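You operate a simulated robot arm through the tools that you are given. There is no shell and no other tool. Be economical: measure what you need, move in short steps, check, and stop when the job is done.

Carry out the task below with a simulated two-armed robot. There is one attempt and no reset: what you move stays moved.

Task
Move the tank from the rework mat into the cradle, clamp it and charge it to 0.3 bar.
Fine: shut the grey valve and set the knob before you open the blue valve; leave the blue valve open.
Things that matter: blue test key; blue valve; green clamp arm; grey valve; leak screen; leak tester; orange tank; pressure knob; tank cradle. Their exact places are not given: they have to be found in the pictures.

The check looks at the end state, three seconds after you hand in, the way a careful person would. Anything else that was tipped, shoved, dropped, spilled or broken makes it a failure.

Robot
Two 7-joint arms with fingered hands on one trunk, on a base that drives. Base frame: it is fixed to the floor where the robot stands at the start and does not move with it; the origin is under the middle of the robot, x ahead of it, y to its left, z up; the surface under the hand at the start is at about z = 0.808. Lengths are in m, angles in rad, forces in N, time in s.
The left shoulder is at the start at [0.2, 0.135, 1.095], the right one opposite. Places, roughly: blue test key [0.8, -0.1, 1.1]; blue valve [0.8, 0.2, 1.1]; green clamp arm [0.8, 0.5, 1.1]; grey valve [0.8, 0.1, 1.1]; leak screen [0.8, 0.1, 1.3]; leak tester [0.7, 0.2, 1.1]; pressure knob [0.8, 0.4, 1.1]; tank cradle [0.6, 0.4, 0.8]. Payload 4 kg a hand.
Tool frame (each hand has its own): the origin (TCP) lies between the finger pads and is the grasp point; the fingertips stand 0.025 m ahead of it; z points along the fingers, y is the line along which they close. The gripper opens to 0.088 m. The gripper's body begins 0.029 m behind the TCP. The gripper is a hand of 4 fingers: y runs from the thumb to the fingers, the wrist lies at [-0.013, -0.106, -0.174] in the tool frame.
Orientation is that of the tool frame in the base frame, as a unit quaternion [x, y, z, w]. With the fingers straight down and the wrist toward the robot, the tool's x, y and z point along [0, 1, 0], [1, 0, 0] and [0, 0, -1] of the base frame.

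Tools
- The arms move only by the tool send_rows. It takes "left_increments", "right_increments" or both (then of equal length, played together; a hand with none holds still); each is a list of rows, each a list of 6 numbers: the shift along the tool's x, y, z in cm, then the turn, a rotation vector about the tool's x, y, z in rad. In form: [[x, y, z, rx, ry, rz], ...]. A call has 1 to 10 rows; each row shifts and turns the commanded pose from where the row before left it, along the tool's axes as they then stand. Rows are played at 5 a second. More than 0.05 m and 0.15 rad between two rows, and nothing of the call is played. A pose out of reach is approached as far as the arm can. The call stops where the force on the tool passes 80 N (or 10 N more than at its start, if that is more) or the arm is blocked; 0.2 s more then pass. In this call time passes only in rows, and 0.2 s behind the last. It gives the time, the measured TCP pose, the force on the tool (base axes), the opening and the grip force at its end, in the units of the frame above (readings bear some noise), with the torque about the TCP (base axes, N m) and any sound that the robot's microphone picked up.
- Cameras (640 x 400 px; columns grow to the right, rows downward): "scene" is now at [0.1491, 0.027, 1.7349]; the picture's right is [0.30, -0.95, 0.00], its down [-0.57, -0.18, -0.80] and it looks along [0.77, 0.24, -0.60] (base axes); focal length 214 px, centre (320, 200). "left" rides on the left gripper at [-0.064, -0.083, -0.098] in its tool frame; the picture's right is [-0.62, -0.37, 0.69], its down [0.71, -0.63, 0.30] and it looks along [0.32, 0.68, 0.65] (tool axes); focal length 265 px, centre (320, 200). "right" rides on the right gripper at [0.064, -0.083, -0.099] in its tool frame; the picture's right is [-0.62, 0.37, -0.69], its down [-0.71, -0.63, 0.30] and it looks along [-0.32, 0.68, 0.65] (tool axes); focal length 265 px, centre (320, 200).
- capture(camera): a new picture of that camera. It takes no simulated time.
- slide_trunk(by): slides the trunk up (or, below 0, down) by that many m; the arms and the scene camera ride with it, the base frame stays. It gives what a move gives, with no picture.
- roll_base(legs): drives the robot by 1 to 6 legs, each [ahead, left, turn to the left] in m, m and rad, along the robot's own axes; the way and the turn of a leg run together, so that a leg with both is an arc; at most 1.5 m and 3.142 rad a leg. The arms and the cameras ride along, it lands a little off, and it stops where it bumps. It gives what a move gives.
- move_fingers(index, middle, ring, thumb_bend, thumb_turn, hand): sets how far each is bent, from 0 (flat) to 1 (curled in); at 0.3 the hand is open as for a grip, at 0.7 the pads meet at the TCP. One left out holds its place. A second passes; each finger stops where it meets its share of the squeeze, and holds until it gets a number again. It is the only way to open and close the hand. It gives what a move gives, with no picture; readings hold the bend of each and the force on the fingers (four entries, about 0 where the hand has none), thumb and palm. thumb_turn goes from beside the hand (0) to across from the fingers (1), as for a grip.
- turn_head(pan, tilt): turns the head with the scene camera to pan (to the left, within 1.693 rad either way) and tilt (down, from -0.506 to 1.204), counted from straight ahead of the robot. It gives what a move gives.
- point_at(camera, pixels): for up to 12 pixels [column, row] of the newest picture of that camera ("zoom" is the newest enlarged one), the place [x, y, z] in the base frame of the surface seen there, good to about 0.002 m, but the place of the scene camera against the robot may be out by one fixed shift of up to 0.025 m in any direction. It takes no simulated time.
- enlarge(camera, box): a new picture of the part [left, top, right, bottom] of that camera's present view, enlarged. It takes no simulated time.
- close_job(): hands the job in; it is judged then, once.

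Go step by step. Measure first, check grasps and placings, and put right what went wrong. The budget is 80 turns and 62 pictures, counting those below and the enlarged ones. Unless the task says otherwise, let go and move clear before handing in, and close with one line.

The tools are called by a JSON object that holds its "name" and its "arguments". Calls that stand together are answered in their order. send_rows: Moves the arms, as the interface text tells. Its arguments: {"type":"object","properties":{"left_increments":{"type":"array","items":{"type":"array","items":{"type":"number"}}},"right_increments":{"type":"array","items":{"type":"array","items":{"type":"number"}}}},"required":[]} The other tools are called the same way: slide_trunk (by) slides the trunk up or down; move_fingers (index, middle, ring, thumb_bend, thumb_turn, hand) moves the fingers one by one; roll_base (legs) drives the base; turn_head (pan, tilt) turns the head that bears the scene camera; capture (camera) takes a picture; point_at (camera, pixels) gives the place of the surface under pixels of a picture; enlarge (camera, box) takes an enlarged picture of a part of a camera's view; close_job () hands the job in.

At the start:

```text
time: 0.0
left_tool_pos: [0.4003, 0.3637, 1.5022]
left_ee_rot: [0.707, 0.707, 0.001, 0.0]
left_contact_force: [-0.7, 0.5, 0.8]
left_wrist_torque: [0.01, 0.05, -0.03]
left_finger_gap: 0.0874
left_grip_force: 0.1
left_shape: jaw
left_bend: [0.3, 0.3, 0.3, 0.3, 0.98]
left_finger forces: [0.1, 0.0, 0.0, 0.0, 0.0, 0.0]
right_tool_pos: [0.5577, -0.0255, 1.5378]
right_ee_rot: [0.707, 0.707, 0.0, 0.0]
right_contact_force: [0.2, -0.3, 1.5]
right_wrist_torque: [-0.01, 0.01, -0.03]
right_finger_gap: 0.0875
right_grip_force: 0.0
right_shape: jaw
right_bend: [0.3, 0.3, 0.3, 0.3, 0.98]
right_finger forces: [0.1, 0.0, 0.0, 0.1, 0.1, 0.0]
trunk travel left (down, up): [-0.7, 0.07]
robot x, y, heading: [-0.0025, 0.0022, 0.001]
head pan, tilt: [0.307, 0.639]
```

scene: 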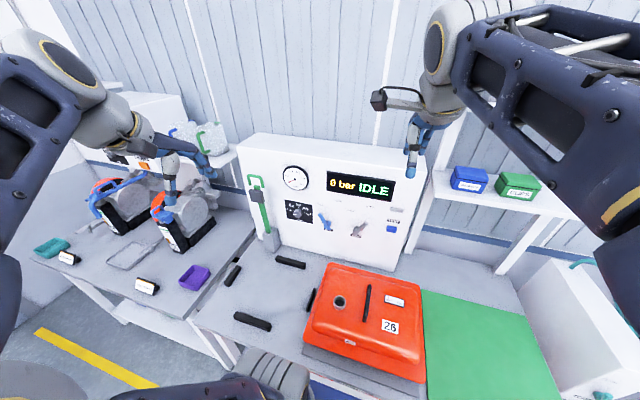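
right: 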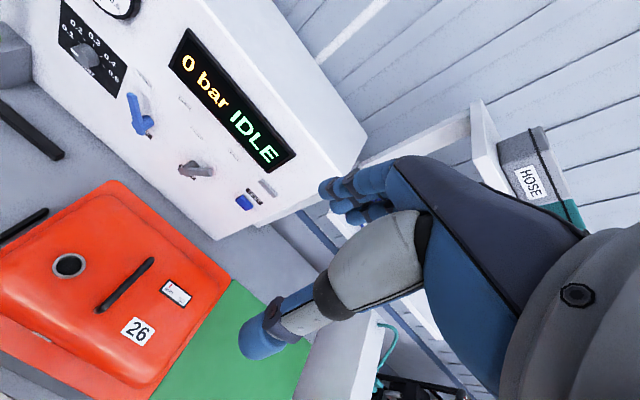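
left: 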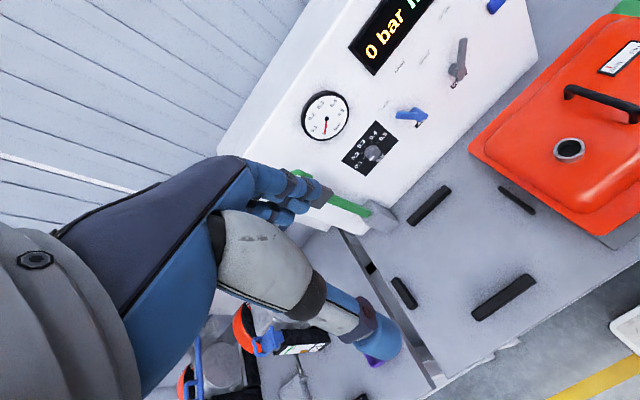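

The pictures show the orange tank (scene 365,320), the cradle's black blocks (scene 235-310, 260-320), the clamp (260,215) and the tester panel. I'll enlarge for detail and measure.

{"name": "enlarge", "arguments": {"camera": "scene", "box": [220, 130, 440, 268]}}

{"name": "enlarge", "arguments": {"camera": "scene", "box": [200, 230, 456, 390]}}

{"name": "point_at", "arguments": {"camera": "scene", "pixels": [[234, 276], [290, 263], [252, 321], [311, 300], [368, 302], [340, 302], [325, 268], [415, 293], [307, 338], [420, 378], [365, 286], [366, 318]]}}

```text
2.90 times, centred on (330, 199) of scene
```

zoom: 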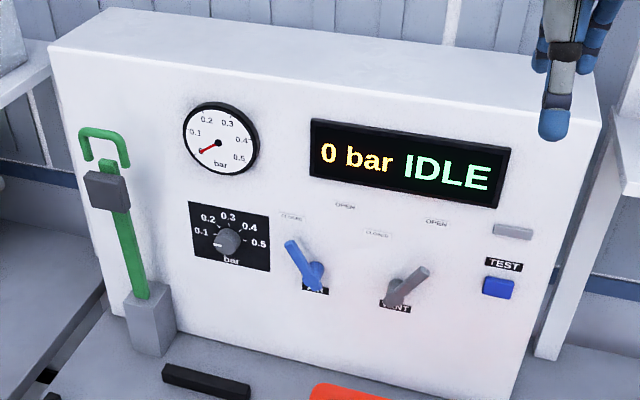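

```text
2.50 times, centred on (328, 310) of scene
```

zoom: 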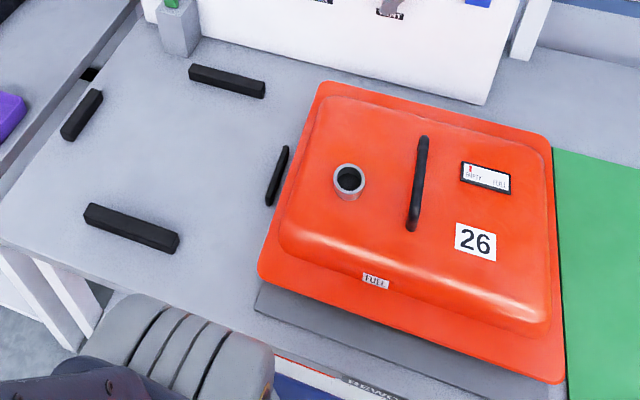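

```text
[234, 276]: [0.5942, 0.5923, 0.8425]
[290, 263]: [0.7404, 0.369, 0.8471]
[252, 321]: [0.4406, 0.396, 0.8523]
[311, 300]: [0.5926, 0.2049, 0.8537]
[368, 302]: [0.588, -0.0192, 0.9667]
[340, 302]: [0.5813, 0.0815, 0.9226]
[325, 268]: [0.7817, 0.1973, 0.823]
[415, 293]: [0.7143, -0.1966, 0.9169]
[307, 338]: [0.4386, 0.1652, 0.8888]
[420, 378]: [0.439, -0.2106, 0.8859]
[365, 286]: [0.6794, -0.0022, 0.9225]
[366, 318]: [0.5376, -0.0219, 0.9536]
```

I'll read labels closer and compare the scene camera with the hand cameras to calibrate the shift.

{"name": "enlarge", "arguments": {"camera": "scene", "box": [330, 280, 420, 350]}}

{"name": "point_at", "arguments": {"camera": "right", "pixels": [[100, 309], [126, 285], [152, 260], [69, 265], [137, 331], [145, 115], [205, 170], [194, 170], [244, 202], [85, 55], [233, 283], [112, 180]]}}

{"name": "point_at", "arguments": {"camera": "left", "pixels": [[429, 206], [505, 297], [404, 293], [516, 199], [567, 93], [602, 90], [569, 150], [373, 153], [412, 115], [460, 60], [345, 205], [380, 217]]}}

{"name": "point_at", "arguments": {"camera": "scene", "pixels": [[368, 286], [366, 318], [340, 302], [390, 326], [299, 212], [324, 222], [330, 227], [358, 229], [366, 223], [391, 229], [262, 213], [256, 183]]}}

```text
5.71 times, centred on (375, 315) of scene
```

zoom: 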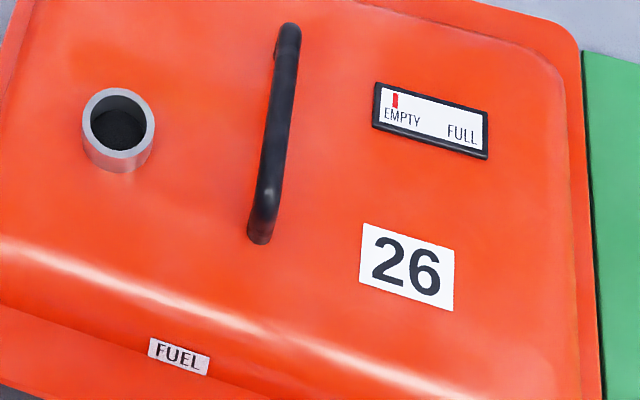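

```text
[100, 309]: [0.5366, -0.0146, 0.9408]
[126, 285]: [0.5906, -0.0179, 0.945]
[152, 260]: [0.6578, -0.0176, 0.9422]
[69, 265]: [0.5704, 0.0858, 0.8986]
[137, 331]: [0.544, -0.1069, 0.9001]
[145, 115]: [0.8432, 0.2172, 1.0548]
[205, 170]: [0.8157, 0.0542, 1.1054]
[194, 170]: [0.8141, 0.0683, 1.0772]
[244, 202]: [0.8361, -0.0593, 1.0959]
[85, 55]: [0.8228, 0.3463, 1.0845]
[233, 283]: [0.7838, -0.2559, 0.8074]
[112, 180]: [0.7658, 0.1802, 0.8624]
```

```text
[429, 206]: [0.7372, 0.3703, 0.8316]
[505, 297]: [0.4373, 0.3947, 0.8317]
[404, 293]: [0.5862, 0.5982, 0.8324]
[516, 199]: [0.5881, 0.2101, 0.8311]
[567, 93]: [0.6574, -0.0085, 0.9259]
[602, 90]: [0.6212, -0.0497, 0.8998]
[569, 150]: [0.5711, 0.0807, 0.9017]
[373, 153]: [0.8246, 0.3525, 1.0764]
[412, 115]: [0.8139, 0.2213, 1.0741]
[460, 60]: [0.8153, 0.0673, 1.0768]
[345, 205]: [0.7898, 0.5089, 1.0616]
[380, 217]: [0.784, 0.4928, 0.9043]
```

```text
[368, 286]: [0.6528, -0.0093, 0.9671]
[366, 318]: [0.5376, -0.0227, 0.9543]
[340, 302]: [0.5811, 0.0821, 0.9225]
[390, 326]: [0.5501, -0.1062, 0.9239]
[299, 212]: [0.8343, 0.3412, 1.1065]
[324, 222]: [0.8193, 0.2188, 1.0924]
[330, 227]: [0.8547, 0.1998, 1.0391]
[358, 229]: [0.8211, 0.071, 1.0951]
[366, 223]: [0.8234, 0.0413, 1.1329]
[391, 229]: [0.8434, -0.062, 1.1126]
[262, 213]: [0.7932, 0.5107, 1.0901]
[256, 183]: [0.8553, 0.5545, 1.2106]
```

The tank reads EMPTY, the filler neck will sit under the clamp, and the scene camera is out by about (+0.005, 0, +0.022). I'll measure the cradle blocks' ends precisely with the left camera.

{"name": "enlarge", "arguments": {"camera": "left", "box": [350, 165, 560, 330]}}

{"name": "enlarge", "arguments": {"camera": "right", "box": [0, 170, 300, 400]}}

{"name": "enlarge", "arguments": {"camera": "right", "box": [40, 0, 320, 230]}}

```text
2.42 times, centred on (455, 248) of left
```

zoom: 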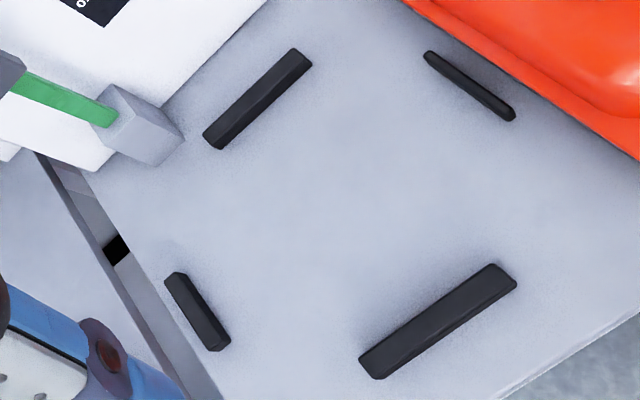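

```text
1.74 times, centred on (150, 285) of right
```

zoom: 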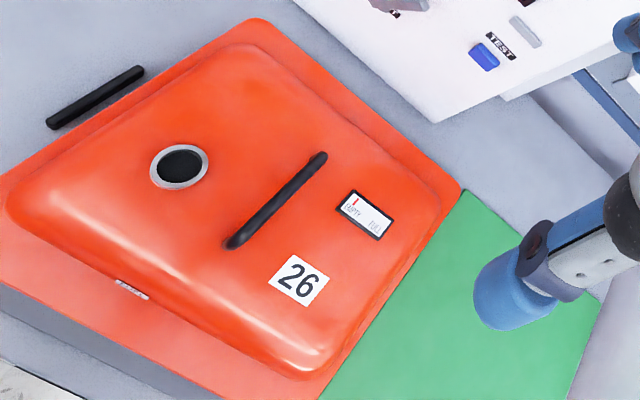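

```text
1.74 times, centred on (180, 115) of right
```

zoom: 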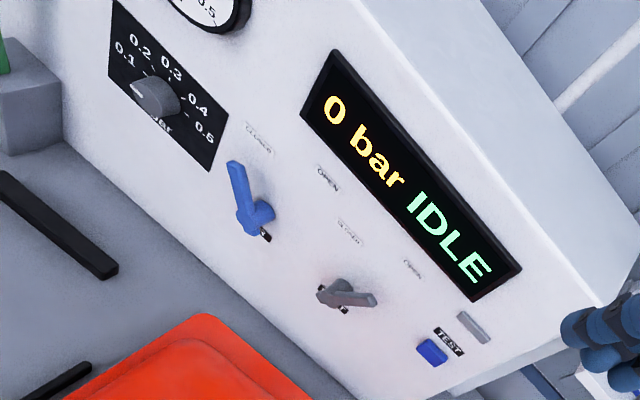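

Now I'll locate block ends from the left camera.

{"name": "point_at", "arguments": {"camera": "left", "pixels": [[447, 190], [410.6, 222.4], [500.7, 188.1], [533.7, 213], [394, 280.3], [414.7, 308], [530.9, 277.8], [475.9, 318.3], [327, 194], [372, 214], [385, 219], [395, 226]]}}

{"name": "point_at", "arguments": {"camera": "right", "pixels": [[114, 182], [230, 280], [103, 305], [148, 263], [55, 258], [80, 272], [98, 45], [60, 40], [120, 85]]}}

{"name": "point_at", "arguments": {"camera": "scene", "pixels": [[331, 264], [421, 291], [305, 338], [422, 381], [256, 197], [261, 212], [266, 230], [271, 235], [249, 177], [263, 183], [270, 243], [292, 249]]}}

```text
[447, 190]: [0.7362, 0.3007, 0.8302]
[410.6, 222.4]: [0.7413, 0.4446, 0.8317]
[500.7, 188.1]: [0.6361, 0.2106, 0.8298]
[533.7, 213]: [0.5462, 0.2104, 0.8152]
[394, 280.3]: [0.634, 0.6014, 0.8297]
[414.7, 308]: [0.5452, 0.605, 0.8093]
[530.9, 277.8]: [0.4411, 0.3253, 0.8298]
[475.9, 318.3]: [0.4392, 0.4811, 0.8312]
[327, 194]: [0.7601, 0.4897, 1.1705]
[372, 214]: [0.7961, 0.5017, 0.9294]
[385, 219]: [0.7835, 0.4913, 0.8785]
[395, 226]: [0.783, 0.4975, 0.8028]
```

```text
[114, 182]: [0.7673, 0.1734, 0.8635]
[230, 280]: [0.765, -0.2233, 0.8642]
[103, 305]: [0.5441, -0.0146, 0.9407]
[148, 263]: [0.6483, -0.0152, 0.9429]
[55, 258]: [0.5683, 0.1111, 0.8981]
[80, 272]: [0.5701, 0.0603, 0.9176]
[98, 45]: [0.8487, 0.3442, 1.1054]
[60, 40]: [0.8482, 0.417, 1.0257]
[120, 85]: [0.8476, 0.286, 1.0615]
```

```text
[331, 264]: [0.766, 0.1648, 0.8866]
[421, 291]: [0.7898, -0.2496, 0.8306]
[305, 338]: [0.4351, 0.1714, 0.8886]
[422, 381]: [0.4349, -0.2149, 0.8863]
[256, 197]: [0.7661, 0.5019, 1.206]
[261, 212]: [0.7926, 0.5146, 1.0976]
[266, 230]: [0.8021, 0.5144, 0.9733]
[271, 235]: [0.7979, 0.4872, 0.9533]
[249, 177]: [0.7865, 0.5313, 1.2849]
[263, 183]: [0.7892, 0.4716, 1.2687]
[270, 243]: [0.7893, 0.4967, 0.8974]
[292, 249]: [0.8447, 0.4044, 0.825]
```

Cradle centre is about (0.590, 0.405), tank/handle centre about (0.597, -0.019), handle along x with its top at z≈0.943. I'll turn the left hand so that it closes along y, and move the right hand aside.

{"name": "send_rows", "arguments": {"left_increments": [[0, 0, 3, 0, 0, 0.15], [0, 0, 3, 0, 0, 0.15], [0, 0, 3, 0, 0, 0.15], [0, 0, 3, 0, 0, 0.15], [0, 0, 3, 0, 0, 0.15], [0, 0, 3, 0, 0, 0.15], [0, 0, 3, 0, 0, 0.15], [0, 0, 3, 0, 0, 0.15], [0, 0, 3, 0, 0, 0.15], [0, 0, 3, 0, 0, 0.15]], "right_increments": [[-3, 0, 0, 0, 0, 0], [-3, 0, 0, 0, 0, 0], [-3, 0, 0, 0, 0, 0], [-3, 0, 0, 0, 0, 0], [-3, 0, 0, 0, 0, 0], [-3, 0, 0, 0, 0, 0], [-3, 0, 0, 0, 0, 0], [-3, 0, 0, 0, 0, 0], [-3, 0, 0, 0, 0, 0], [-3, 0, 0, 0, 0, 0]]}}

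```text
time: 2.2
left_tool_pos: [0.3999, 0.3638, 1.2038]
left_ee_rot: [0.999, 0.034, 0.0, 0.0]
left_contact_force: [-0.1, 0.1, 0.3]
left_wrist_torque: [0.02, 0.01, -0.01]
left_finger_gap: 0.0876
left_grip_force: 0.0
left_shape: jaw
left_bend: [0.3, 0.3, 0.3, 0.3, 0.98]
left_finger forces: [0.0, 0.0, 0.1, 0.0, 0.0, 0.1]
right_tool_pos: [0.5565, -0.3243, 1.5388]
right_ee_rot: [0.707, 0.707, 0.0, 0.0]
right_contact_force: [-0.6, 0.0, -0.7]
right_wrist_torque: [0.0, -0.02, 0.0]
right_finger_gap: 0.0875
right_grip_force: 0.1
right_shape: jaw
right_bend: [0.3, 0.3, 0.3, 0.3, 0.98]
right_finger forces: [0.1, 0.1, 0.0, 0.0, 0.0, 0.0]
trunk travel left (down, up): [-0.7, 0.07]
robot x, y, heading: [-0.0005, 0.0008, -0.0]
head pan, tilt: [0.307, 0.639]
```

The hand is nearly aligned. I'll move it above the handle.

{"name": "send_rows", "arguments": {"left_increments": [[0, 0, 0, 0, 0, 0.0708], [2.19, 4.25, 1.6, 0, 0, 0], [2.19, 4.25, 1.6, 0, 0, 0], [2.19, 4.25, 1.6, 0, 0, 0], [2.19, 4.25, 1.6, 0, 0, 0], [2.19, 4.25, 1.6, 0, 0, 0], [2.19, 4.25, 1.6, 0, 0, 0], [2.19, 4.25, 1.6, 0, 0, 0], [2.19, 4.25, 1.6, 0, 0, 0], [2.19, 4.25, 1.6, 0, 0, 0]]}}

{"name": "capture", "arguments": {"camera": "scene"}}

{"name": "capture", "arguments": {"camera": "left"}}

```text
refused: row 2 steps farther than a row can; nothing moved
```

```text
52 pictures are left
```

scene: 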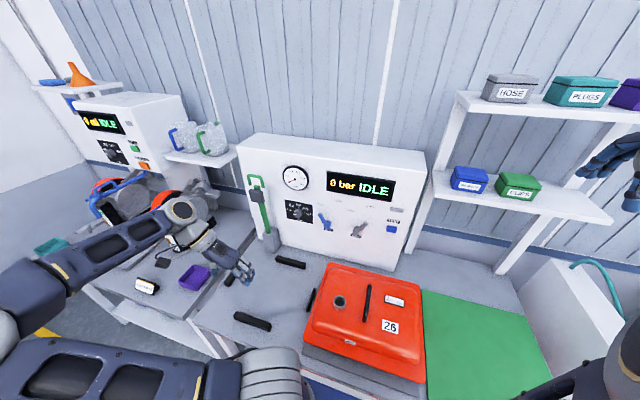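

```text
51 pictures are left
```

left: 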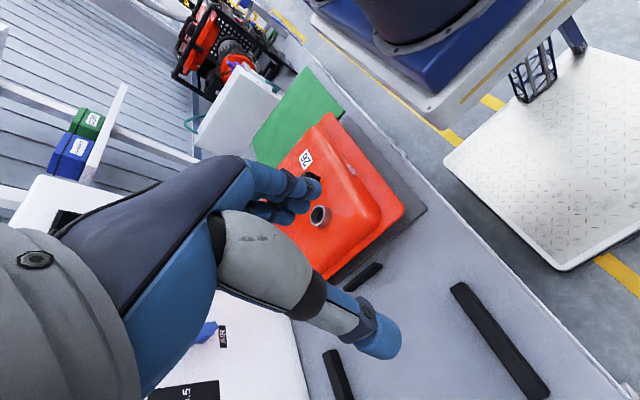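

The step was too long by a hair; I'll repeat with shorter rows.

{"name": "send_rows", "arguments": {"left_increments": [[1.97, 3.83, 1.2, 0, 0, 0.0708], [1.97, 3.83, 1.2, 0, 0, 0], [1.97, 3.83, 1.2, 0, 0, 0], [1.97, 3.83, 1.2, 0, 0, 0], [1.97, 3.83, 1.2, 0, 0, 0], [1.97, 3.83, 1.2, 0, 0, 0], [1.97, 3.83, 1.2, 0, 0, 0], [1.97, 3.83, 1.2, 0, 0, 0], [1.97, 3.83, 1.2, 0, 0, 0], [1.97, 3.83, 1.2, 0, 0, 0]]}}

{"name": "capture", "arguments": {"camera": "left"}}

```text
time: 4.4
left_tool_pos: [0.5754, 0.0305, 1.0979]
left_ee_rot: [1.0, 0.002, 0.001, 0.0]
left_contact_force: [0.1, -0.2, -0.5]
left_wrist_torque: [0.01, 0.0, 0.01]
left_finger_gap: 0.0877
left_grip_force: 0.0
left_shape: jaw
left_bend: [0.3, 0.3, 0.3, 0.3, 0.98]
left_finger forces: [0.0, 0.1, 0.1, 0.0, 0.0, 0.1]
left hand out of reach, approached as far as the arm can: row 9, 10
right_tool_pos: [0.5558, -0.3251, 1.5376]
right_ee_rot: [0.708, 0.707, 0.001, 0.0]
right_contact_force: [0.3, -0.1, 0.4]
right_wrist_torque: [-0.01, -0.02, 0.01]
right_finger_gap: 0.0879
right_grip_force: 0.0
right_shape: jaw
right_bend: [0.3, 0.3, 0.3, 0.3, 0.98]
right_finger forces: [0.0, 0.0, 0.0, 0.1, 0.1, 0.1]
trunk travel left (down, up): [-0.7, 0.07]
robot x, y, heading: [0.0021, 0.0016, 0.004]
head pan, tilt: [0.307, 0.639]
```

```text
50 pictures are left
```

left: 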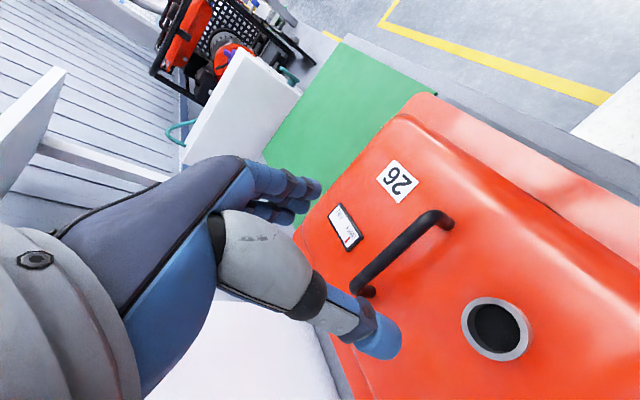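

The arm stops short at y=0.03, so I'll drive the base 0.2 m to the right to give it room.

{"name": "roll_base", "arguments": {"legs": [[0, -0.2, 0]]}}

```text
time: 6.0
left_tool_pos: [0.5734, -0.1701, 1.0958]
left_ee_rot: [1.0, 0.0, 0.0, 0.0]
left_contact_force: [-0.1, -1.0, -0.1]
left_wrist_torque: [0.01, 0.02, -0.01]
left_finger_gap: 0.0878
left_grip_force: 0.0
left_shape: jaw
left_bend: [0.3, 0.3, 0.3, 0.3, 0.98]
left_finger forces: [0.0, 0.1, 0.0, 0.1, 0.1, 0.0]
right_tool_pos: [0.557, -0.5244, 1.5366]
right_ee_rot: [0.708, 0.706, 0.0, 0.001]
right_contact_force: [-0.6, 0.1, -0.4]
right_wrist_torque: [-0.01, 0.02, 0.03]
right_finger_gap: 0.0878
right_grip_force: 0.1
right_shape: jaw
right_bend: [0.3, 0.3, 0.3, 0.3, 0.98]
right_finger forces: [0.0, 0.0, 0.0, 0.0, 0.0, 0.0]
trunk travel left (down, up): [-0.7, 0.07]
robot x, y, heading: [-0.0017, -0.2044, -0.004]
head pan, tilt: [0.307, 0.639]
```

Base moved, heading fine. Now shift to above the handle at (0.597, -0.019).

{"name": "send_rows", "arguments": {"left_increments": [[0.6, -3.8, 0, 0, 0, 0], [0.6, -3.8, 0, 0, 0, 0], [0.6, -3.8, 0, 0, 0, 0], [0.6, -3.7, 0, 0, 0, 0]]}}

{"name": "capture", "arguments": {"camera": "left"}}

```text
time: 7.0
left_tool_pos: [0.5985, -0.02, 1.0976]
left_ee_rot: [1.0, -0.001, 0.0, 0.0]
left_contact_force: [0.4, 0.4, -0.8]
left_wrist_torque: [-0.01, -0.01, -0.01]
left_finger_gap: 0.088
left_grip_force: 0.1
left_shape: jaw
left_bend: [0.3, 0.3, 0.3, 0.3, 0.98]
left_finger forces: [0.0, 0.0, 0.0, 0.0, 0.1, 0.1]
right_tool_pos: [0.5574, -0.5252, 1.5368]
right_ee_rot: [0.708, 0.706, 0.001, 0.001]
right_contact_force: [0.2, -0.2, 0.5]
right_wrist_torque: [0.02, 0.03, -0.02]
right_finger_gap: 0.0875
right_grip_force: 0.1
right_shape: jaw
right_bend: [0.3, 0.3, 0.3, 0.3, 0.98]
right_finger forces: [0.1, 0.0, 0.0, 0.0, 0.0, 0.1]
trunk travel left (down, up): [-0.7, 0.07]
robot x, y, heading: [-0.0007, -0.1999, -0.003]
head pan, tilt: [0.307, 0.639]
```

```text
49 pictures are left
```

left: 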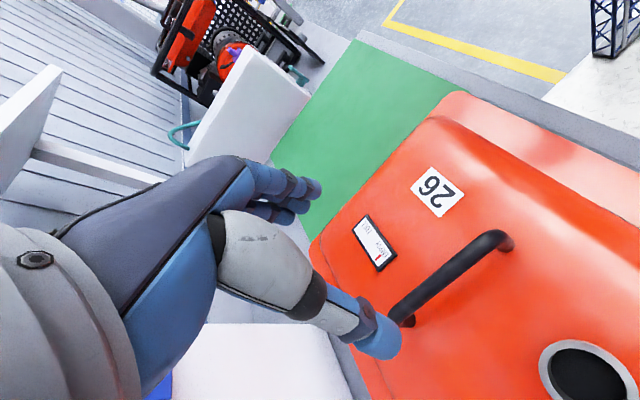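

{"name": "point_at", "arguments": {"camera": "left", "pixels": [[485, 238], [455, 265], [420, 297], [400, 316], [505, 243], [470, 263], [436, 207], [580, 365], [545, 350], [625, 380]]}}

```text
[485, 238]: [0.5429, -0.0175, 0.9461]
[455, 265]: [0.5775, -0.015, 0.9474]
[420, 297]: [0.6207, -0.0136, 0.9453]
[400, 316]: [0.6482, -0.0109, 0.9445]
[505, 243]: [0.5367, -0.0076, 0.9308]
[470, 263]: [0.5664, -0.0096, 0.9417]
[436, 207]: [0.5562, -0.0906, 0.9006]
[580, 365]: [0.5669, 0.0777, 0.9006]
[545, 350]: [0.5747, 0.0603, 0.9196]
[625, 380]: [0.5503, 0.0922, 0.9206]
```

The bar's top is z≈0.946, its centre y≈-0.016. I'll descend to TCP z≈0.938.

{"name": "send_rows", "arguments": {"left_increments": [[-0.2, -0.4, 3, 0, 0, 0], [0, 0, 3, 0, 0, 0], [0, 0, 3, 0, 0, 0], [0, 0, 3, 0, 0, 0], [0, 0, 2.5, 0, 0, 0], [0, 0, 1.5, 0, 0, 0]]}}

{"name": "capture", "arguments": {"camera": "left"}}

```text
time: 8.4
left_tool_pos: [0.5964, -0.0159, 0.9364]
left_ee_rot: [1.0, 0.0, 0.0, -0.001]
left_contact_force: [0.1, 0.1, -0.4]
left_wrist_torque: [-0.01, 0.01, -0.03]
left_finger_gap: 0.0876
left_grip_force: 0.1
left_shape: jaw
left_bend: [0.3, 0.3, 0.3, 0.3, 0.98]
left_finger forces: [0.0, 0.1, 0.0, 0.0, 0.0, 0.1]
right_tool_pos: [0.5561, -0.5256, 1.5369]
right_ee_rot: [0.708, 0.706, 0.0, 0.001]
right_contact_force: [-0.8, -0.2, -0.5]
right_wrist_torque: [-0.01, -0.01, 0.02]
right_finger_gap: 0.0873
right_grip_force: 0.0
right_shape: jaw
right_bend: [0.3, 0.3, 0.3, 0.3, 0.98]
right_finger forces: [0.0, 0.0, 0.0, 0.0, 0.0, 0.0]
trunk travel left (down, up): [-0.7, 0.07]
robot x, y, heading: [0.0002, -0.2007, -0.0]
head pan, tilt: [0.307, 0.639]
```

```text
48 pictures are left
```

left: 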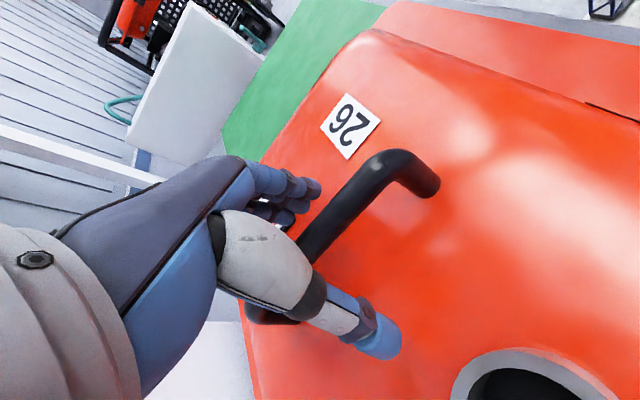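

The thumb and fingers straddle the bar. I'll close.

{"name": "move_fingers", "arguments": {"hand": "left", "index": 0.85, "middle": 0.85, "ring": 0.85, "thumb_bend": 0.85, "thumb_turn": 1.0}}

{"name": "capture", "arguments": {"camera": "left"}}

```text
time: 9.4
left_tool_pos: [0.5967, -0.0148, 0.9359]
left_ee_rot: [1.0, 0.0, 0.0, 0.001]
left_contact_force: [-0.8, 0.1, -13.2]
left_wrist_torque: [-0.1, 0.22, 0.0]
left_finger_gap: 0.0
left_grip_force: 10.2
left_shape: fingers
left_bend: [0.77, 0.81, 0.8, 0.75, 1.0]
left_finger forces: [0.1, 9.0, 8.4, 0.0, 2.1, 0.0]
right_tool_pos: [0.5564, -0.5247, 1.5362]
right_ee_rot: [0.708, 0.706, 0.0, 0.0]
right_contact_force: [0.5, 0.0, -1.2]
right_wrist_torque: [0.01, 0.03, 0.0]
right_finger_gap: 0.0876
right_grip_force: 0.0
right_shape: jaw
right_bend: [0.3, 0.3, 0.3, 0.3, 0.98]
right_finger forces: [0.0, 0.0, 0.0, 0.0, 0.0, 0.0]
trunk travel left (down, up): [-0.7, 0.07]
robot x, y, heading: [0.0006, -0.202, 0.0]
head pan, tilt: [0.307, 0.639]
```

```text
47 pictures are left
```

left: 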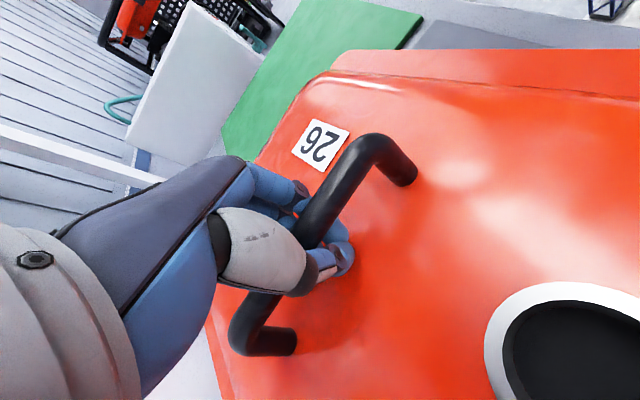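

The fingers wrapped under the bar (force -13 N: some of the weight is carried already), and the tank seems to have turned or lifted a little. I'll look from the scene camera.

{"name": "enlarge", "arguments": {"camera": "scene", "box": [200, 220, 520, 400]}}

{"name": "point_at", "arguments": {"camera": "left", "pixels": [[378, 145], [320, 225], [252, 320], [318, 145], [480, 100], [560, 290], [500, 180], [250, 372], [590, 320]]}}

```text
2.00 times, centred on (360, 310) of scene
```

zoom: 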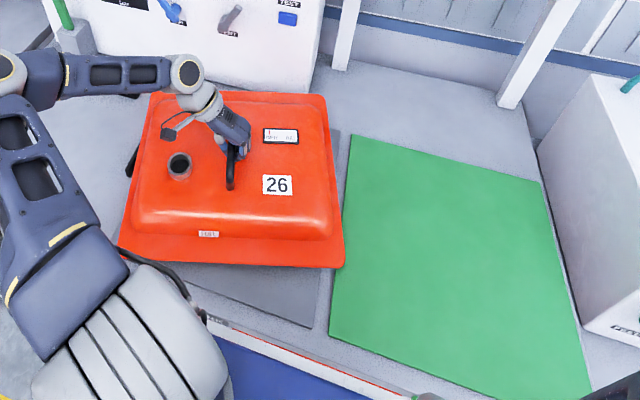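

```text
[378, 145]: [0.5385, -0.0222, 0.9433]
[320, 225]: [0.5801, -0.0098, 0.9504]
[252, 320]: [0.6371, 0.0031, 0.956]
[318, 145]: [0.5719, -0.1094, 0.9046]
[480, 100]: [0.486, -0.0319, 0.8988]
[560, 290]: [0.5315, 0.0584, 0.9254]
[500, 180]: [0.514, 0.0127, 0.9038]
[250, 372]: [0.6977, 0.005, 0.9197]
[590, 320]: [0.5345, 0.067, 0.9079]
```

The tank yawed about +0.25 rad and its rear rose a bit, but the bar is well hooked. I'll try a small lift to read the weight.

{"name": "send_rows", "arguments": {"left_increments": [[0, 0, -1, 0, 0, 0], [0, 0, -1, 0, 0, 0], [0, 0, -1, 0, 0, 0], [0, 0, -1, 0, 0, 0]]}}

{"name": "capture", "arguments": {"camera": "left"}}

{"name": "enlarge", "arguments": {"camera": "scene", "box": [200, 220, 520, 400]}}

```text
time: 10.4
left_tool_pos: [0.5968, -0.0161, 0.9761]
left_ee_rot: [1.0, -0.001, 0.0, 0.0]
left_contact_force: [0.0, 0.1, -15.8]
left_wrist_torque: [-0.08, 0.25, 0.01]
left_finger_gap: 0.0001
left_grip_force: 9.3
left_shape: fingers
left_bend: [0.78, 0.82, 0.82, 0.76, 1.0]
left_finger forces: [0.0, 8.6, 10.2, 0.0, 0.1, 0.1]
right_tool_pos: [0.5573, -0.5252, 1.5371]
right_ee_rot: [0.709, 0.705, 0.0, 0.001]
right_contact_force: [0.2, 0.5, 0.1]
right_wrist_torque: [0.02, 0.0, 0.04]
right_finger_gap: 0.0875
right_grip_force: 0.0
right_shape: jaw
right_bend: [0.3, 0.3, 0.3, 0.3, 0.98]
right_finger forces: [0.0, 0.1, 0.1, 0.0, 0.1, 0.0]
trunk travel left (down, up): [-0.7, 0.07]
robot x, y, heading: [0.0012, -0.1978, -0.004]
head pan, tilt: [0.307, 0.639]
```

```text
45 pictures are left
```

left: 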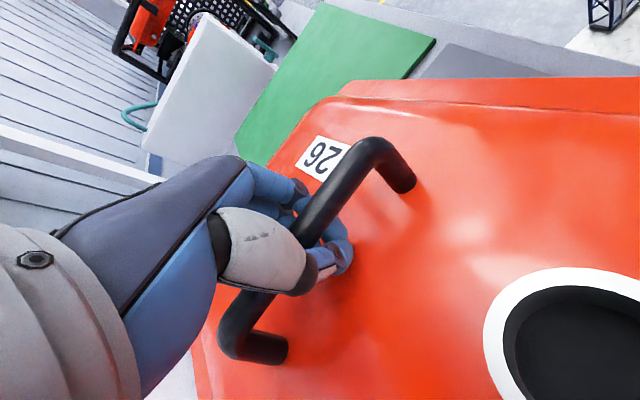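

```text
2.00 times, centred on (360, 310) of scene
```

zoom: 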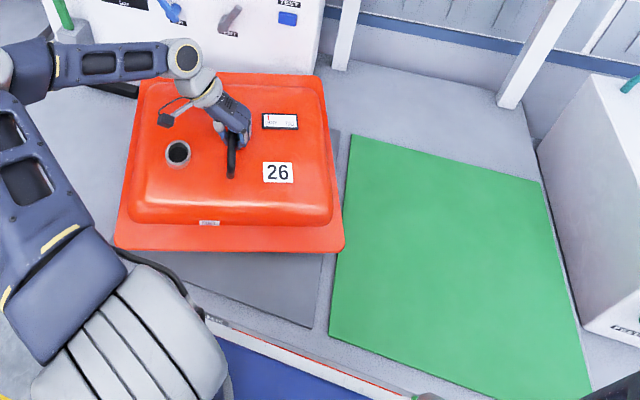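

Lifted, ~1.6 kg. I'll raise it further and turn the hand to square the tank.

{"name": "send_rows", "arguments": {"left_increments": [[0, 0, -1.5, 0, 0, 0], [0, 0, -1.5, 0, 0, 0.04], [0, 0, -1.5, 0, 0, 0.06], [0, 0, -1.5, 0, 0, 0.06], [0, 0, 0, 0, 0, 0.06], [0, 0, 0, 0, 0, 0.03]]}}

{"name": "capture", "arguments": {"camera": "left"}}

{"name": "capture", "arguments": {"camera": "scene"}}

```text
time: 11.8
left_tool_pos: [0.5952, -0.0143, 1.0354]
left_ee_rot: [0.992, -0.125, 0.0, 0.0]
left_contact_force: [0.2, 0.2, -14.7]
left_wrist_torque: [-0.04, 0.23, -0.03]
left_finger_gap: 0.0002
left_grip_force: 9.0
left_shape: fingers
left_bend: [0.78, 0.82, 0.82, 0.76, 1.0]
left_finger forces: [0.0, 9.4, 9.5, 0.0, 0.0, 0.0]
right_tool_pos: [0.5566, -0.5257, 1.5363]
right_ee_rot: [0.708, 0.706, 0.001, -0.001]
right_contact_force: [-0.2, 0.3, 1.0]
right_wrist_torque: [0.0, 0.0, -0.01]
right_finger_gap: 0.0875
right_grip_force: 0.1
right_shape: jaw
right_bend: [0.3, 0.3, 0.3, 0.3, 0.98]
right_finger forces: [0.1, 0.0, 0.1, 0.0, 0.1, 0.0]
trunk travel left (down, up): [-0.7, 0.07]
robot x, y, heading: [-0.0047, -0.1975, -0.004]
head pan, tilt: [0.307, 0.639]
```

```text
43 pictures are left
```

left: 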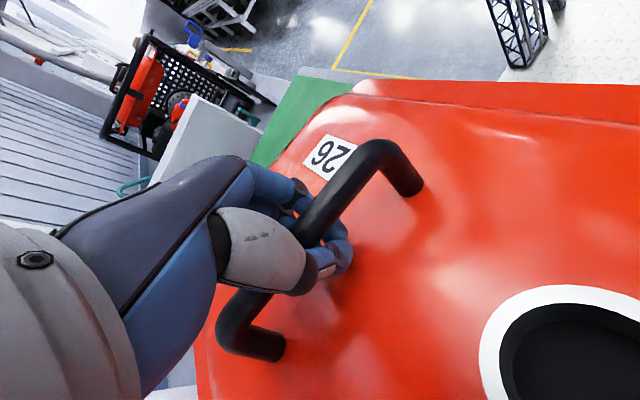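

```text
42 pictures are left
```

scene: 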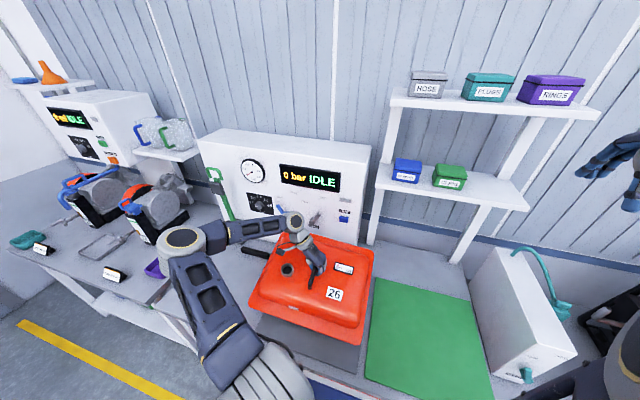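

Now I'll measure the tank's pose in hand.

{"name": "point_at", "arguments": {"camera": "scene", "pixels": [[278, 236], [370, 252], [356, 341], [251, 304], [300, 321], [364, 300], [287, 269], [334, 294]]}}

{"name": "point_at", "arguments": {"camera": "left", "pixels": [[380, 150], [340, 195], [240, 325], [330, 155], [480, 130], [350, 340], [550, 320], [510, 200]]}}

```text
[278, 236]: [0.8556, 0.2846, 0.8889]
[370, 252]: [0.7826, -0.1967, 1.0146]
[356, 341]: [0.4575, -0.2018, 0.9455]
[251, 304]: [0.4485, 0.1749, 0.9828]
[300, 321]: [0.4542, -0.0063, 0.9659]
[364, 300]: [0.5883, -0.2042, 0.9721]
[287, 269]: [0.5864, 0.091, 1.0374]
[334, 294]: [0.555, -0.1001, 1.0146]
```

```text
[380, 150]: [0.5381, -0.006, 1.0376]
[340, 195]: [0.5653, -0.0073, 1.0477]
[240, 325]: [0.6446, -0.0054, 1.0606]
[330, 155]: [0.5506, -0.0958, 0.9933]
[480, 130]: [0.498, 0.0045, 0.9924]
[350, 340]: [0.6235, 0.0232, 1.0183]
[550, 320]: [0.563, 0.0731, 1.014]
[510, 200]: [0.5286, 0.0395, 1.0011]
```

The tank is square in yaw but pitched (rear up ~0.21 rad) and rolled (left up ~0.1). I'll tilt the hand to level it, and check the room on the left for the elbow.

{"name": "send_rows", "arguments": {"left_increments": [[0, 0, -0.5, -0.03, -0.045, 0], [0, 0, -0.5, -0.03, -0.045, 0], [0, 0, 0, -0.03, -0.045, 0], [0, 0, 0, -0.03, -0.045, 0]]}}

{"name": "capture", "arguments": {"camera": "scene"}}

{"name": "point_at", "arguments": {"camera": "scene", "pixels": [[370, 252], [356, 341], [251, 304], [300, 321], [185, 240], [170, 280], [160, 265], [140, 205], [153, 232], [182, 190], [245, 232]]}}

{"name": "point_at", "arguments": {"camera": "left", "pixels": [[380, 150], [340, 195], [240, 325]]}}

```text
time: 12.8
left_tool_pos: [0.5967, -0.0133, 1.0457]
left_ee_rot: [0.986, -0.125, -0.096, 0.05]
left_contact_force: [0.2, -0.4, -14.5]
left_wrist_torque: [-0.05, 0.24, 0.06]
left_finger_gap: 0.0003
left_grip_force: 9.9
left_shape: fingers
left_bend: [0.78, 0.82, 0.83, 0.76, 1.0]
left_finger forces: [0.9, 10.2, 8.5, 0.1, 0.0, 0.1]
right_tool_pos: [0.5569, -0.5252, 1.5373]
right_ee_rot: [0.708, 0.706, 0.001, 0.0]
right_contact_force: [-0.7, 0.0, 0.0]
right_wrist_torque: [0.0, 0.04, -0.01]
right_finger_gap: 0.0874
right_grip_force: 0.0
right_shape: jaw
right_bend: [0.3, 0.3, 0.3, 0.3, 0.98]
right_finger forces: [0.1, 0.0, 0.1, 0.0, 0.0, 0.0]
trunk travel left (down, up): [-0.7, 0.07]
robot x, y, heading: [0.0022, -0.1988, -0.001]
head pan, tilt: [0.307, 0.639]
```

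```text
41 pictures are left
```

scene: 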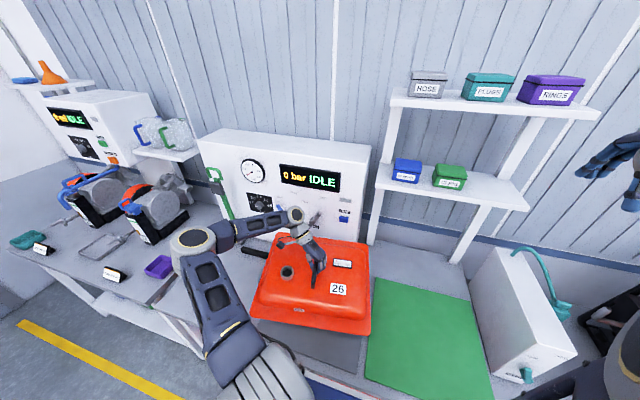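

```text
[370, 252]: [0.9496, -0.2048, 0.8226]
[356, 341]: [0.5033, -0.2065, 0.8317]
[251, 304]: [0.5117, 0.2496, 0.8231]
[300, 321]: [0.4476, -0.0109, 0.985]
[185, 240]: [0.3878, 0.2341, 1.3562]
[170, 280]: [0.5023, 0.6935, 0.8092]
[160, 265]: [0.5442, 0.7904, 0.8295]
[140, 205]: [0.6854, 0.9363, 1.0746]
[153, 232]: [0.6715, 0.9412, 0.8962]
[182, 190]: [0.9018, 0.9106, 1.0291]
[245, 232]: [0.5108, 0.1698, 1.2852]
```

```text
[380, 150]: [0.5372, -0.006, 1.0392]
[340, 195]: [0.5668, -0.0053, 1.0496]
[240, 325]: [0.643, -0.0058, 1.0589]
```

The tank looks level now. I'll verify the corners quickly, then drive left.

{"name": "point_at", "arguments": {"camera": "scene", "pixels": [[365, 248], [368, 332], [254, 315], [310, 325], [369, 290], [288, 273], [338, 288], [276, 243]]}}

{"name": "roll_base", "arguments": {"legs": [[0, 0.36, 0]]}}

{"name": "capture", "arguments": {"camera": "scene"}}

{"name": "capture", "arguments": {"camera": "left"}}

```text
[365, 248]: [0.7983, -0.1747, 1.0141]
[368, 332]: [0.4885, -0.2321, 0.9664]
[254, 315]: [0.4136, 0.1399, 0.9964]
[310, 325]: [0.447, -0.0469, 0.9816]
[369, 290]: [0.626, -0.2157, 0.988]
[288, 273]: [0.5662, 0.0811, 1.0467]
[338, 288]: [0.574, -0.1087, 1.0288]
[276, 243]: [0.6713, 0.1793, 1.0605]
```

```text
time: 15.1
left_tool_pos: [0.5968, 0.3465, 1.045]
left_ee_rot: [0.987, -0.123, -0.097, 0.048]
left_contact_force: [-0.2, 0.4, -15.1]
left_wrist_torque: [-0.02, 0.22, -0.02]
left_finger_gap: 0.0003
left_grip_force: 9.1
left_shape: fingers
left_bend: [0.78, 0.82, 0.83, 0.76, 1.0]
left_finger forces: [0.2, 10.8, 7.4, 0.1, 0.1, 0.1]
right_tool_pos: [0.5583, -0.1647, 1.5371]
right_ee_rot: [0.708, 0.707, 0.0, 0.0]
right_contact_force: [-0.7, -1.0, -0.2]
right_wrist_torque: [-0.01, 0.0, 0.01]
right_finger_gap: 0.0874
right_grip_force: 0.1
right_shape: jaw
right_bend: [0.3, 0.3, 0.3, 0.3, 0.98]
right_finger forces: [0.0, 0.0, 0.1, 0.0, 0.0, 0.1]
trunk travel left (down, up): [-0.7, 0.07]
robot x, y, heading: [0.0012, 0.1624, 0.004]
head pan, tilt: [0.307, 0.639]
```

```text
40 pictures are left
```

scene: 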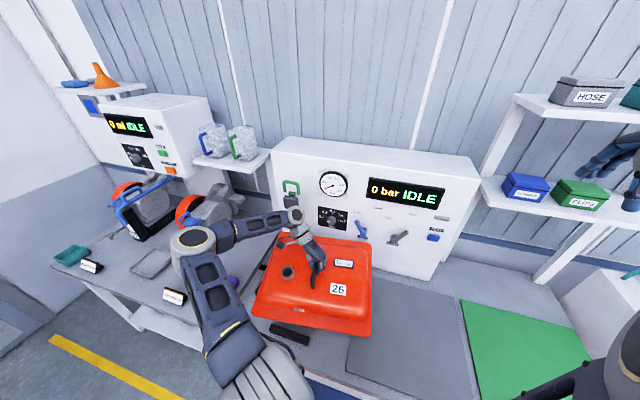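

```text
39 pictures are left
```

left: 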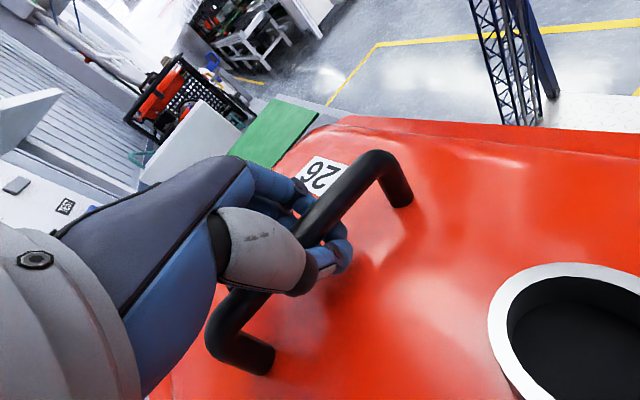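

The tank turned a bit within the grip when tilted; I'll re-measure it in the new pictures.

{"name": "point_at", "arguments": {"camera": "left", "pixels": [[380, 158], [340, 203], [228, 325], [320, 178], [470, 160], [505, 300], [560, 270], [600, 390], [370, 350]]}}

{"name": "point_at", "arguments": {"camera": "scene", "pixels": [[365, 246], [368, 332], [254, 312], [310, 325], [290, 333], [330, 275], [287, 272], [338, 290]]}}

```text
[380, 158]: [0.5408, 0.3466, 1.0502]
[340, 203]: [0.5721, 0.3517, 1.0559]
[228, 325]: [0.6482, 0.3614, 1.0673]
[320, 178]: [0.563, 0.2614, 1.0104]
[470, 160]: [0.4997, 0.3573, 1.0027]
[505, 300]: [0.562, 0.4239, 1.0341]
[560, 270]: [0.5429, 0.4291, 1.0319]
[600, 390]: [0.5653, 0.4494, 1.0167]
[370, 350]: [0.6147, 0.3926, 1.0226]
```

```text
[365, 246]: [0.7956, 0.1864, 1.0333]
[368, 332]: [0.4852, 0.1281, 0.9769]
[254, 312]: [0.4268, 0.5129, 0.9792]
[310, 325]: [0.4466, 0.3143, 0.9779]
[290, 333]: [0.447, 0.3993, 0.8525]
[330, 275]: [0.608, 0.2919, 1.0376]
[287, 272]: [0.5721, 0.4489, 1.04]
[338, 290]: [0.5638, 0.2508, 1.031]
```

Tank yaw is ~+0.16 and pitch ~0.17. I'll turn the hand to correct both and look again.

{"name": "send_rows", "arguments": {"left_increments": [[0, 0, 0, -0.002, -0.041, 0.0365], [0, 0, 0, -0.002, -0.041, 0.0365], [0, 0, 0, -0.002, -0.041, 0.0365], [0, 0, 0, -0.002, -0.041, 0.0365]]}}

{"name": "capture", "arguments": {"camera": "left"}}

{"name": "capture", "arguments": {"camera": "scene"}}

```text
time: 16.1
left_tool_pos: [0.5965, 0.3469, 1.0459]
left_ee_rot: [0.963, -0.198, -0.174, 0.049]
left_contact_force: [-1.3, 0.0, -15.0]
left_wrist_torque: [-0.04, 0.18, -0.02]
left_finger_gap: 0.0002
left_grip_force: 8.6
left_shape: fingers
left_bend: [0.78, 0.82, 0.83, 0.76, 1.0]
left_finger forces: [0.1, 11.7, 5.6, 0.0, 0.0, 0.0]
right_tool_pos: [0.5566, -0.1629, 1.536]
right_ee_rot: [0.707, 0.707, 0.0, -0.001]
right_contact_force: [0.3, -0.7, -0.2]
right_wrist_torque: [-0.01, -0.01, -0.01]
right_finger_gap: 0.0877
right_grip_force: 0.1
right_shape: jaw
right_bend: [0.3, 0.3, 0.3, 0.3, 0.98]
right_finger forces: [0.1, 0.1, 0.0, 0.0, 0.0, 0.0]
trunk travel left (down, up): [-0.7, 0.07]
robot x, y, heading: [0.0005, 0.1619, 0.005]
head pan, tilt: [0.307, 0.639]
```

```text
38 pictures are left
```

left: 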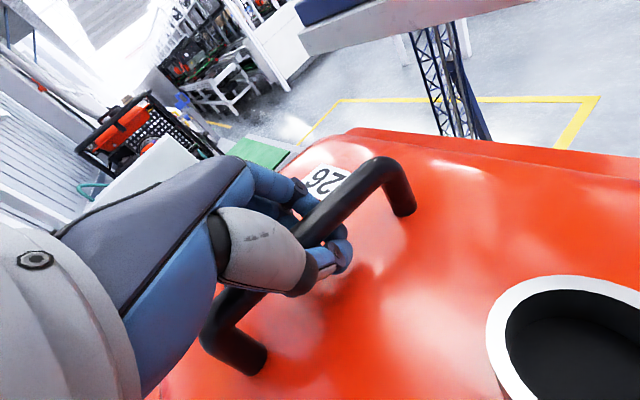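

```text
37 pictures are left
```

scene: 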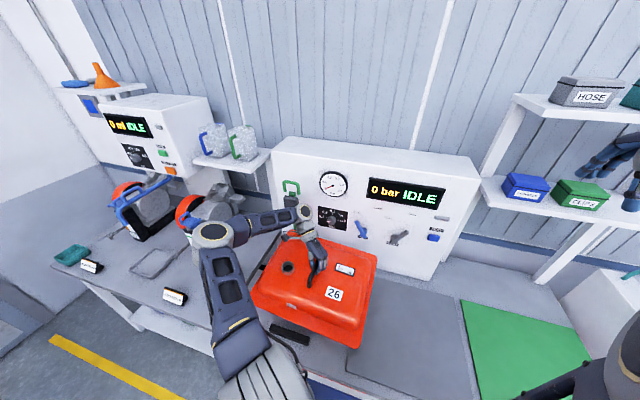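

{"name": "point_at", "arguments": {"camera": "left", "pixels": [[380, 162], [345, 198], [225, 322]]}}

{"name": "point_at", "arguments": {"camera": "scene", "pixels": [[374, 256], [357, 345], [254, 301], [310, 329], [367, 295], [287, 267], [335, 293]]}}

```text
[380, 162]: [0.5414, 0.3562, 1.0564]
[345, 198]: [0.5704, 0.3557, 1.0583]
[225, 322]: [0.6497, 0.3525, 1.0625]
```

```text
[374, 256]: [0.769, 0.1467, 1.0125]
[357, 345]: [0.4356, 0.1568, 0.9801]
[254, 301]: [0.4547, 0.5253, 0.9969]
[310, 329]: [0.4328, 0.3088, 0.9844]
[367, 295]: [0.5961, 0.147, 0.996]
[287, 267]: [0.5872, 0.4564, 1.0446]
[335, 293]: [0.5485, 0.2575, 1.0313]
```

Yaw is -0.035, pitch ~0.08: good. I'll shift to above the cradle centre, trim yaw, and lower partway.

{"name": "send_rows", "arguments": {"left_increments": [[-1.49, -2.25, 0.11, -0.0055, 0.003, -0.016], [-1.49, -2.25, 0.11, -0.0055, 0.003, -0.016], [0.474, -0.245, 1.4, 0, 0, 0], [0.474, -0.245, 1.4, 0, 0, 0], [0.474, -0.245, 1.4, 0, 0, 0]]}}

{"name": "capture", "arguments": {"camera": "left"}}

{"name": "capture", "arguments": {"camera": "scene"}}

{"name": "enlarge", "arguments": {"camera": "scene", "box": [220, 200, 420, 360]}}

```text
time: 17.3
left_tool_pos: [0.5873, 0.4011, 1.0004]
left_ee_rot: [0.967, -0.181, -0.172, 0.052]
left_contact_force: [0.6, -0.9, -14.7]
left_wrist_torque: [-0.03, 0.15, -0.01]
left_finger_gap: 0.0001
left_grip_force: 7.8
left_shape: fingers
left_bend: [0.78, 0.82, 0.83, 0.76, 1.0]
left_finger forces: [0.0, 11.7, 4.7, 0.0, 0.1, 0.1]
right_tool_pos: [0.5576, -0.1627, 1.5363]
right_ee_rot: [0.707, 0.707, 0.0, 0.0]
right_contact_force: [0.3, 0.9, -0.3]
right_wrist_torque: [0.04, 0.0, 0.0]
right_finger_gap: 0.0873
right_grip_force: 0.0
right_shape: jaw
right_bend: [0.3, 0.3, 0.3, 0.3, 0.98]
right_finger forces: [0.0, 0.0, 0.0, 0.0, 0.1, 0.1]
trunk travel left (down, up): [-0.7, 0.07]
robot x, y, heading: [0.0003, 0.1596, 0.006]
head pan, tilt: [0.307, 0.639]
```

```text
36 pictures are left
```

left: 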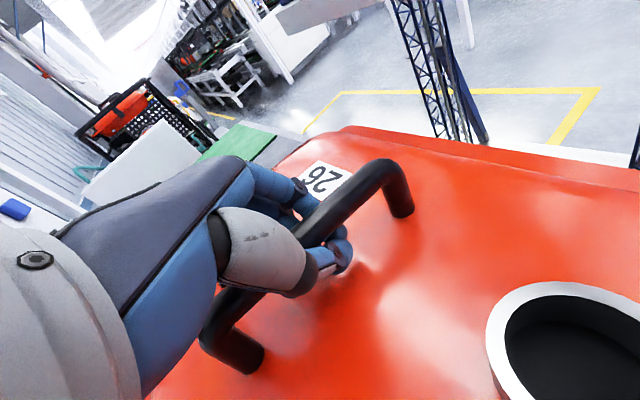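

```text
35 pictures are left
```

scene: 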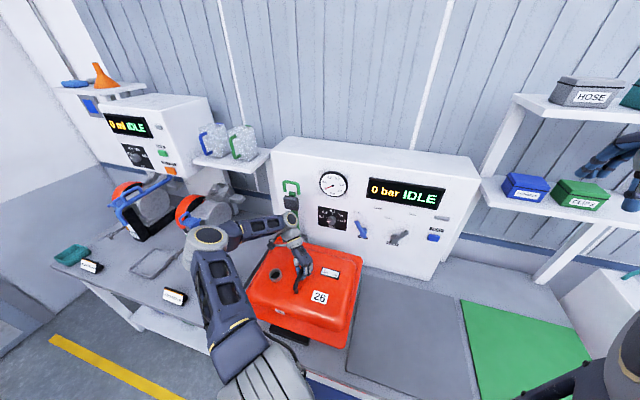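

```text
2.50 times, centred on (320, 280) of scene
```

zoom: 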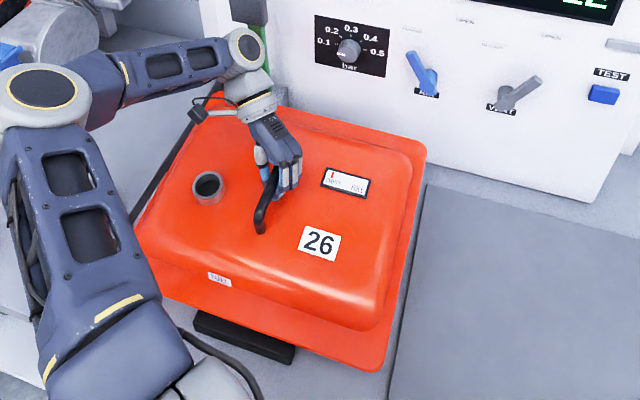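

{"name": "point_at", "arguments": {"camera": "zoom", "pixels": [[423, 148], [380, 366], [140, 250], [138, 285], [260, 325], [405, 250], [207, 183], [270, 110], [245, 335]]}}

{"name": "point_at", "arguments": {"camera": "left", "pixels": [[380, 165], [345, 200], [225, 325], [500, 300], [560, 290]]}}

```text
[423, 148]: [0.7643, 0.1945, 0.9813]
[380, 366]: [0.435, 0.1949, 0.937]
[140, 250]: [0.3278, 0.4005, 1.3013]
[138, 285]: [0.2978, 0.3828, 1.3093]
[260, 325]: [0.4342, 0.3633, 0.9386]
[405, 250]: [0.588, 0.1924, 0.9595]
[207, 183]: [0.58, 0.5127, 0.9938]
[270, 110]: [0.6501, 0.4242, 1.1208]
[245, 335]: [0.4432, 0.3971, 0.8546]
```

```text
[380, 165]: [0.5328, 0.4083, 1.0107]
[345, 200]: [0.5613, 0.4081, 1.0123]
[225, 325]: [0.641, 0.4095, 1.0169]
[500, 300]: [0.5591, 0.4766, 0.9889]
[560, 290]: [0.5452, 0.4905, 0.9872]
```

Tank is square; it needs about -1 cm in x and +0.4 cm in y. I'll trim this and lower to just above block height contact.

{"name": "send_rows", "arguments": {"left_increments": [[-1.02, -0.04, 0.34, 0, 0, 0], [0.314, -0.163, 0.936, 0, 0, 0], [0.314, -0.163, 0.936, 0, 0, 0], [0.314, -0.163, 0.936, 0, 0, 0], [0.157, -0.08, 0.468, 0, 0, 0]]}}

{"name": "enlarge", "arguments": {"camera": "scene", "box": [220, 200, 420, 360]}}

```text
time: 18.5
left_tool_pos: [0.5766, 0.4041, 0.9654]
left_ee_rot: [0.967, -0.181, -0.173, 0.052]
left_contact_force: [0.4, 1.0, -15.0]
left_wrist_torque: [0.02, 0.14, 0.04]
left_finger_gap: 0.0
left_grip_force: 8.4
left_shape: fingers
left_bend: [0.78, 0.82, 0.84, 0.76, 1.0]
left_finger forces: [0.1, 12.2, 4.8, 0.1, 0.0, 0.0]
right_tool_pos: [0.5578, -0.1636, 1.5358]
right_ee_rot: [0.708, 0.707, 0.0, 0.0]
right_contact_force: [0.4, -0.1, 0.6]
right_wrist_torque: [0.04, 0.02, -0.01]
right_finger_gap: 0.0876
right_grip_force: 0.1
right_shape: jaw
right_bend: [0.3, 0.3, 0.3, 0.3, 0.98]
right_finger forces: [0.1, 0.0, 0.0, 0.1, 0.0, 0.1]
trunk travel left (down, up): [-0.7, 0.07]
robot x, y, heading: [-0.0019, 0.1597, 0.0]
head pan, tilt: [0.307, 0.639]
```

```text
2.50 times, centred on (320, 280) of scene
```

zoom: 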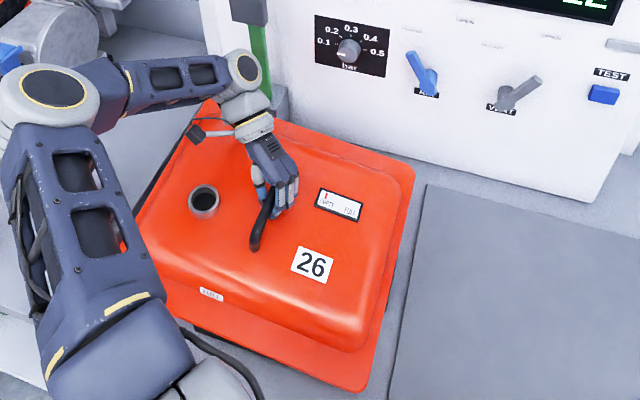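

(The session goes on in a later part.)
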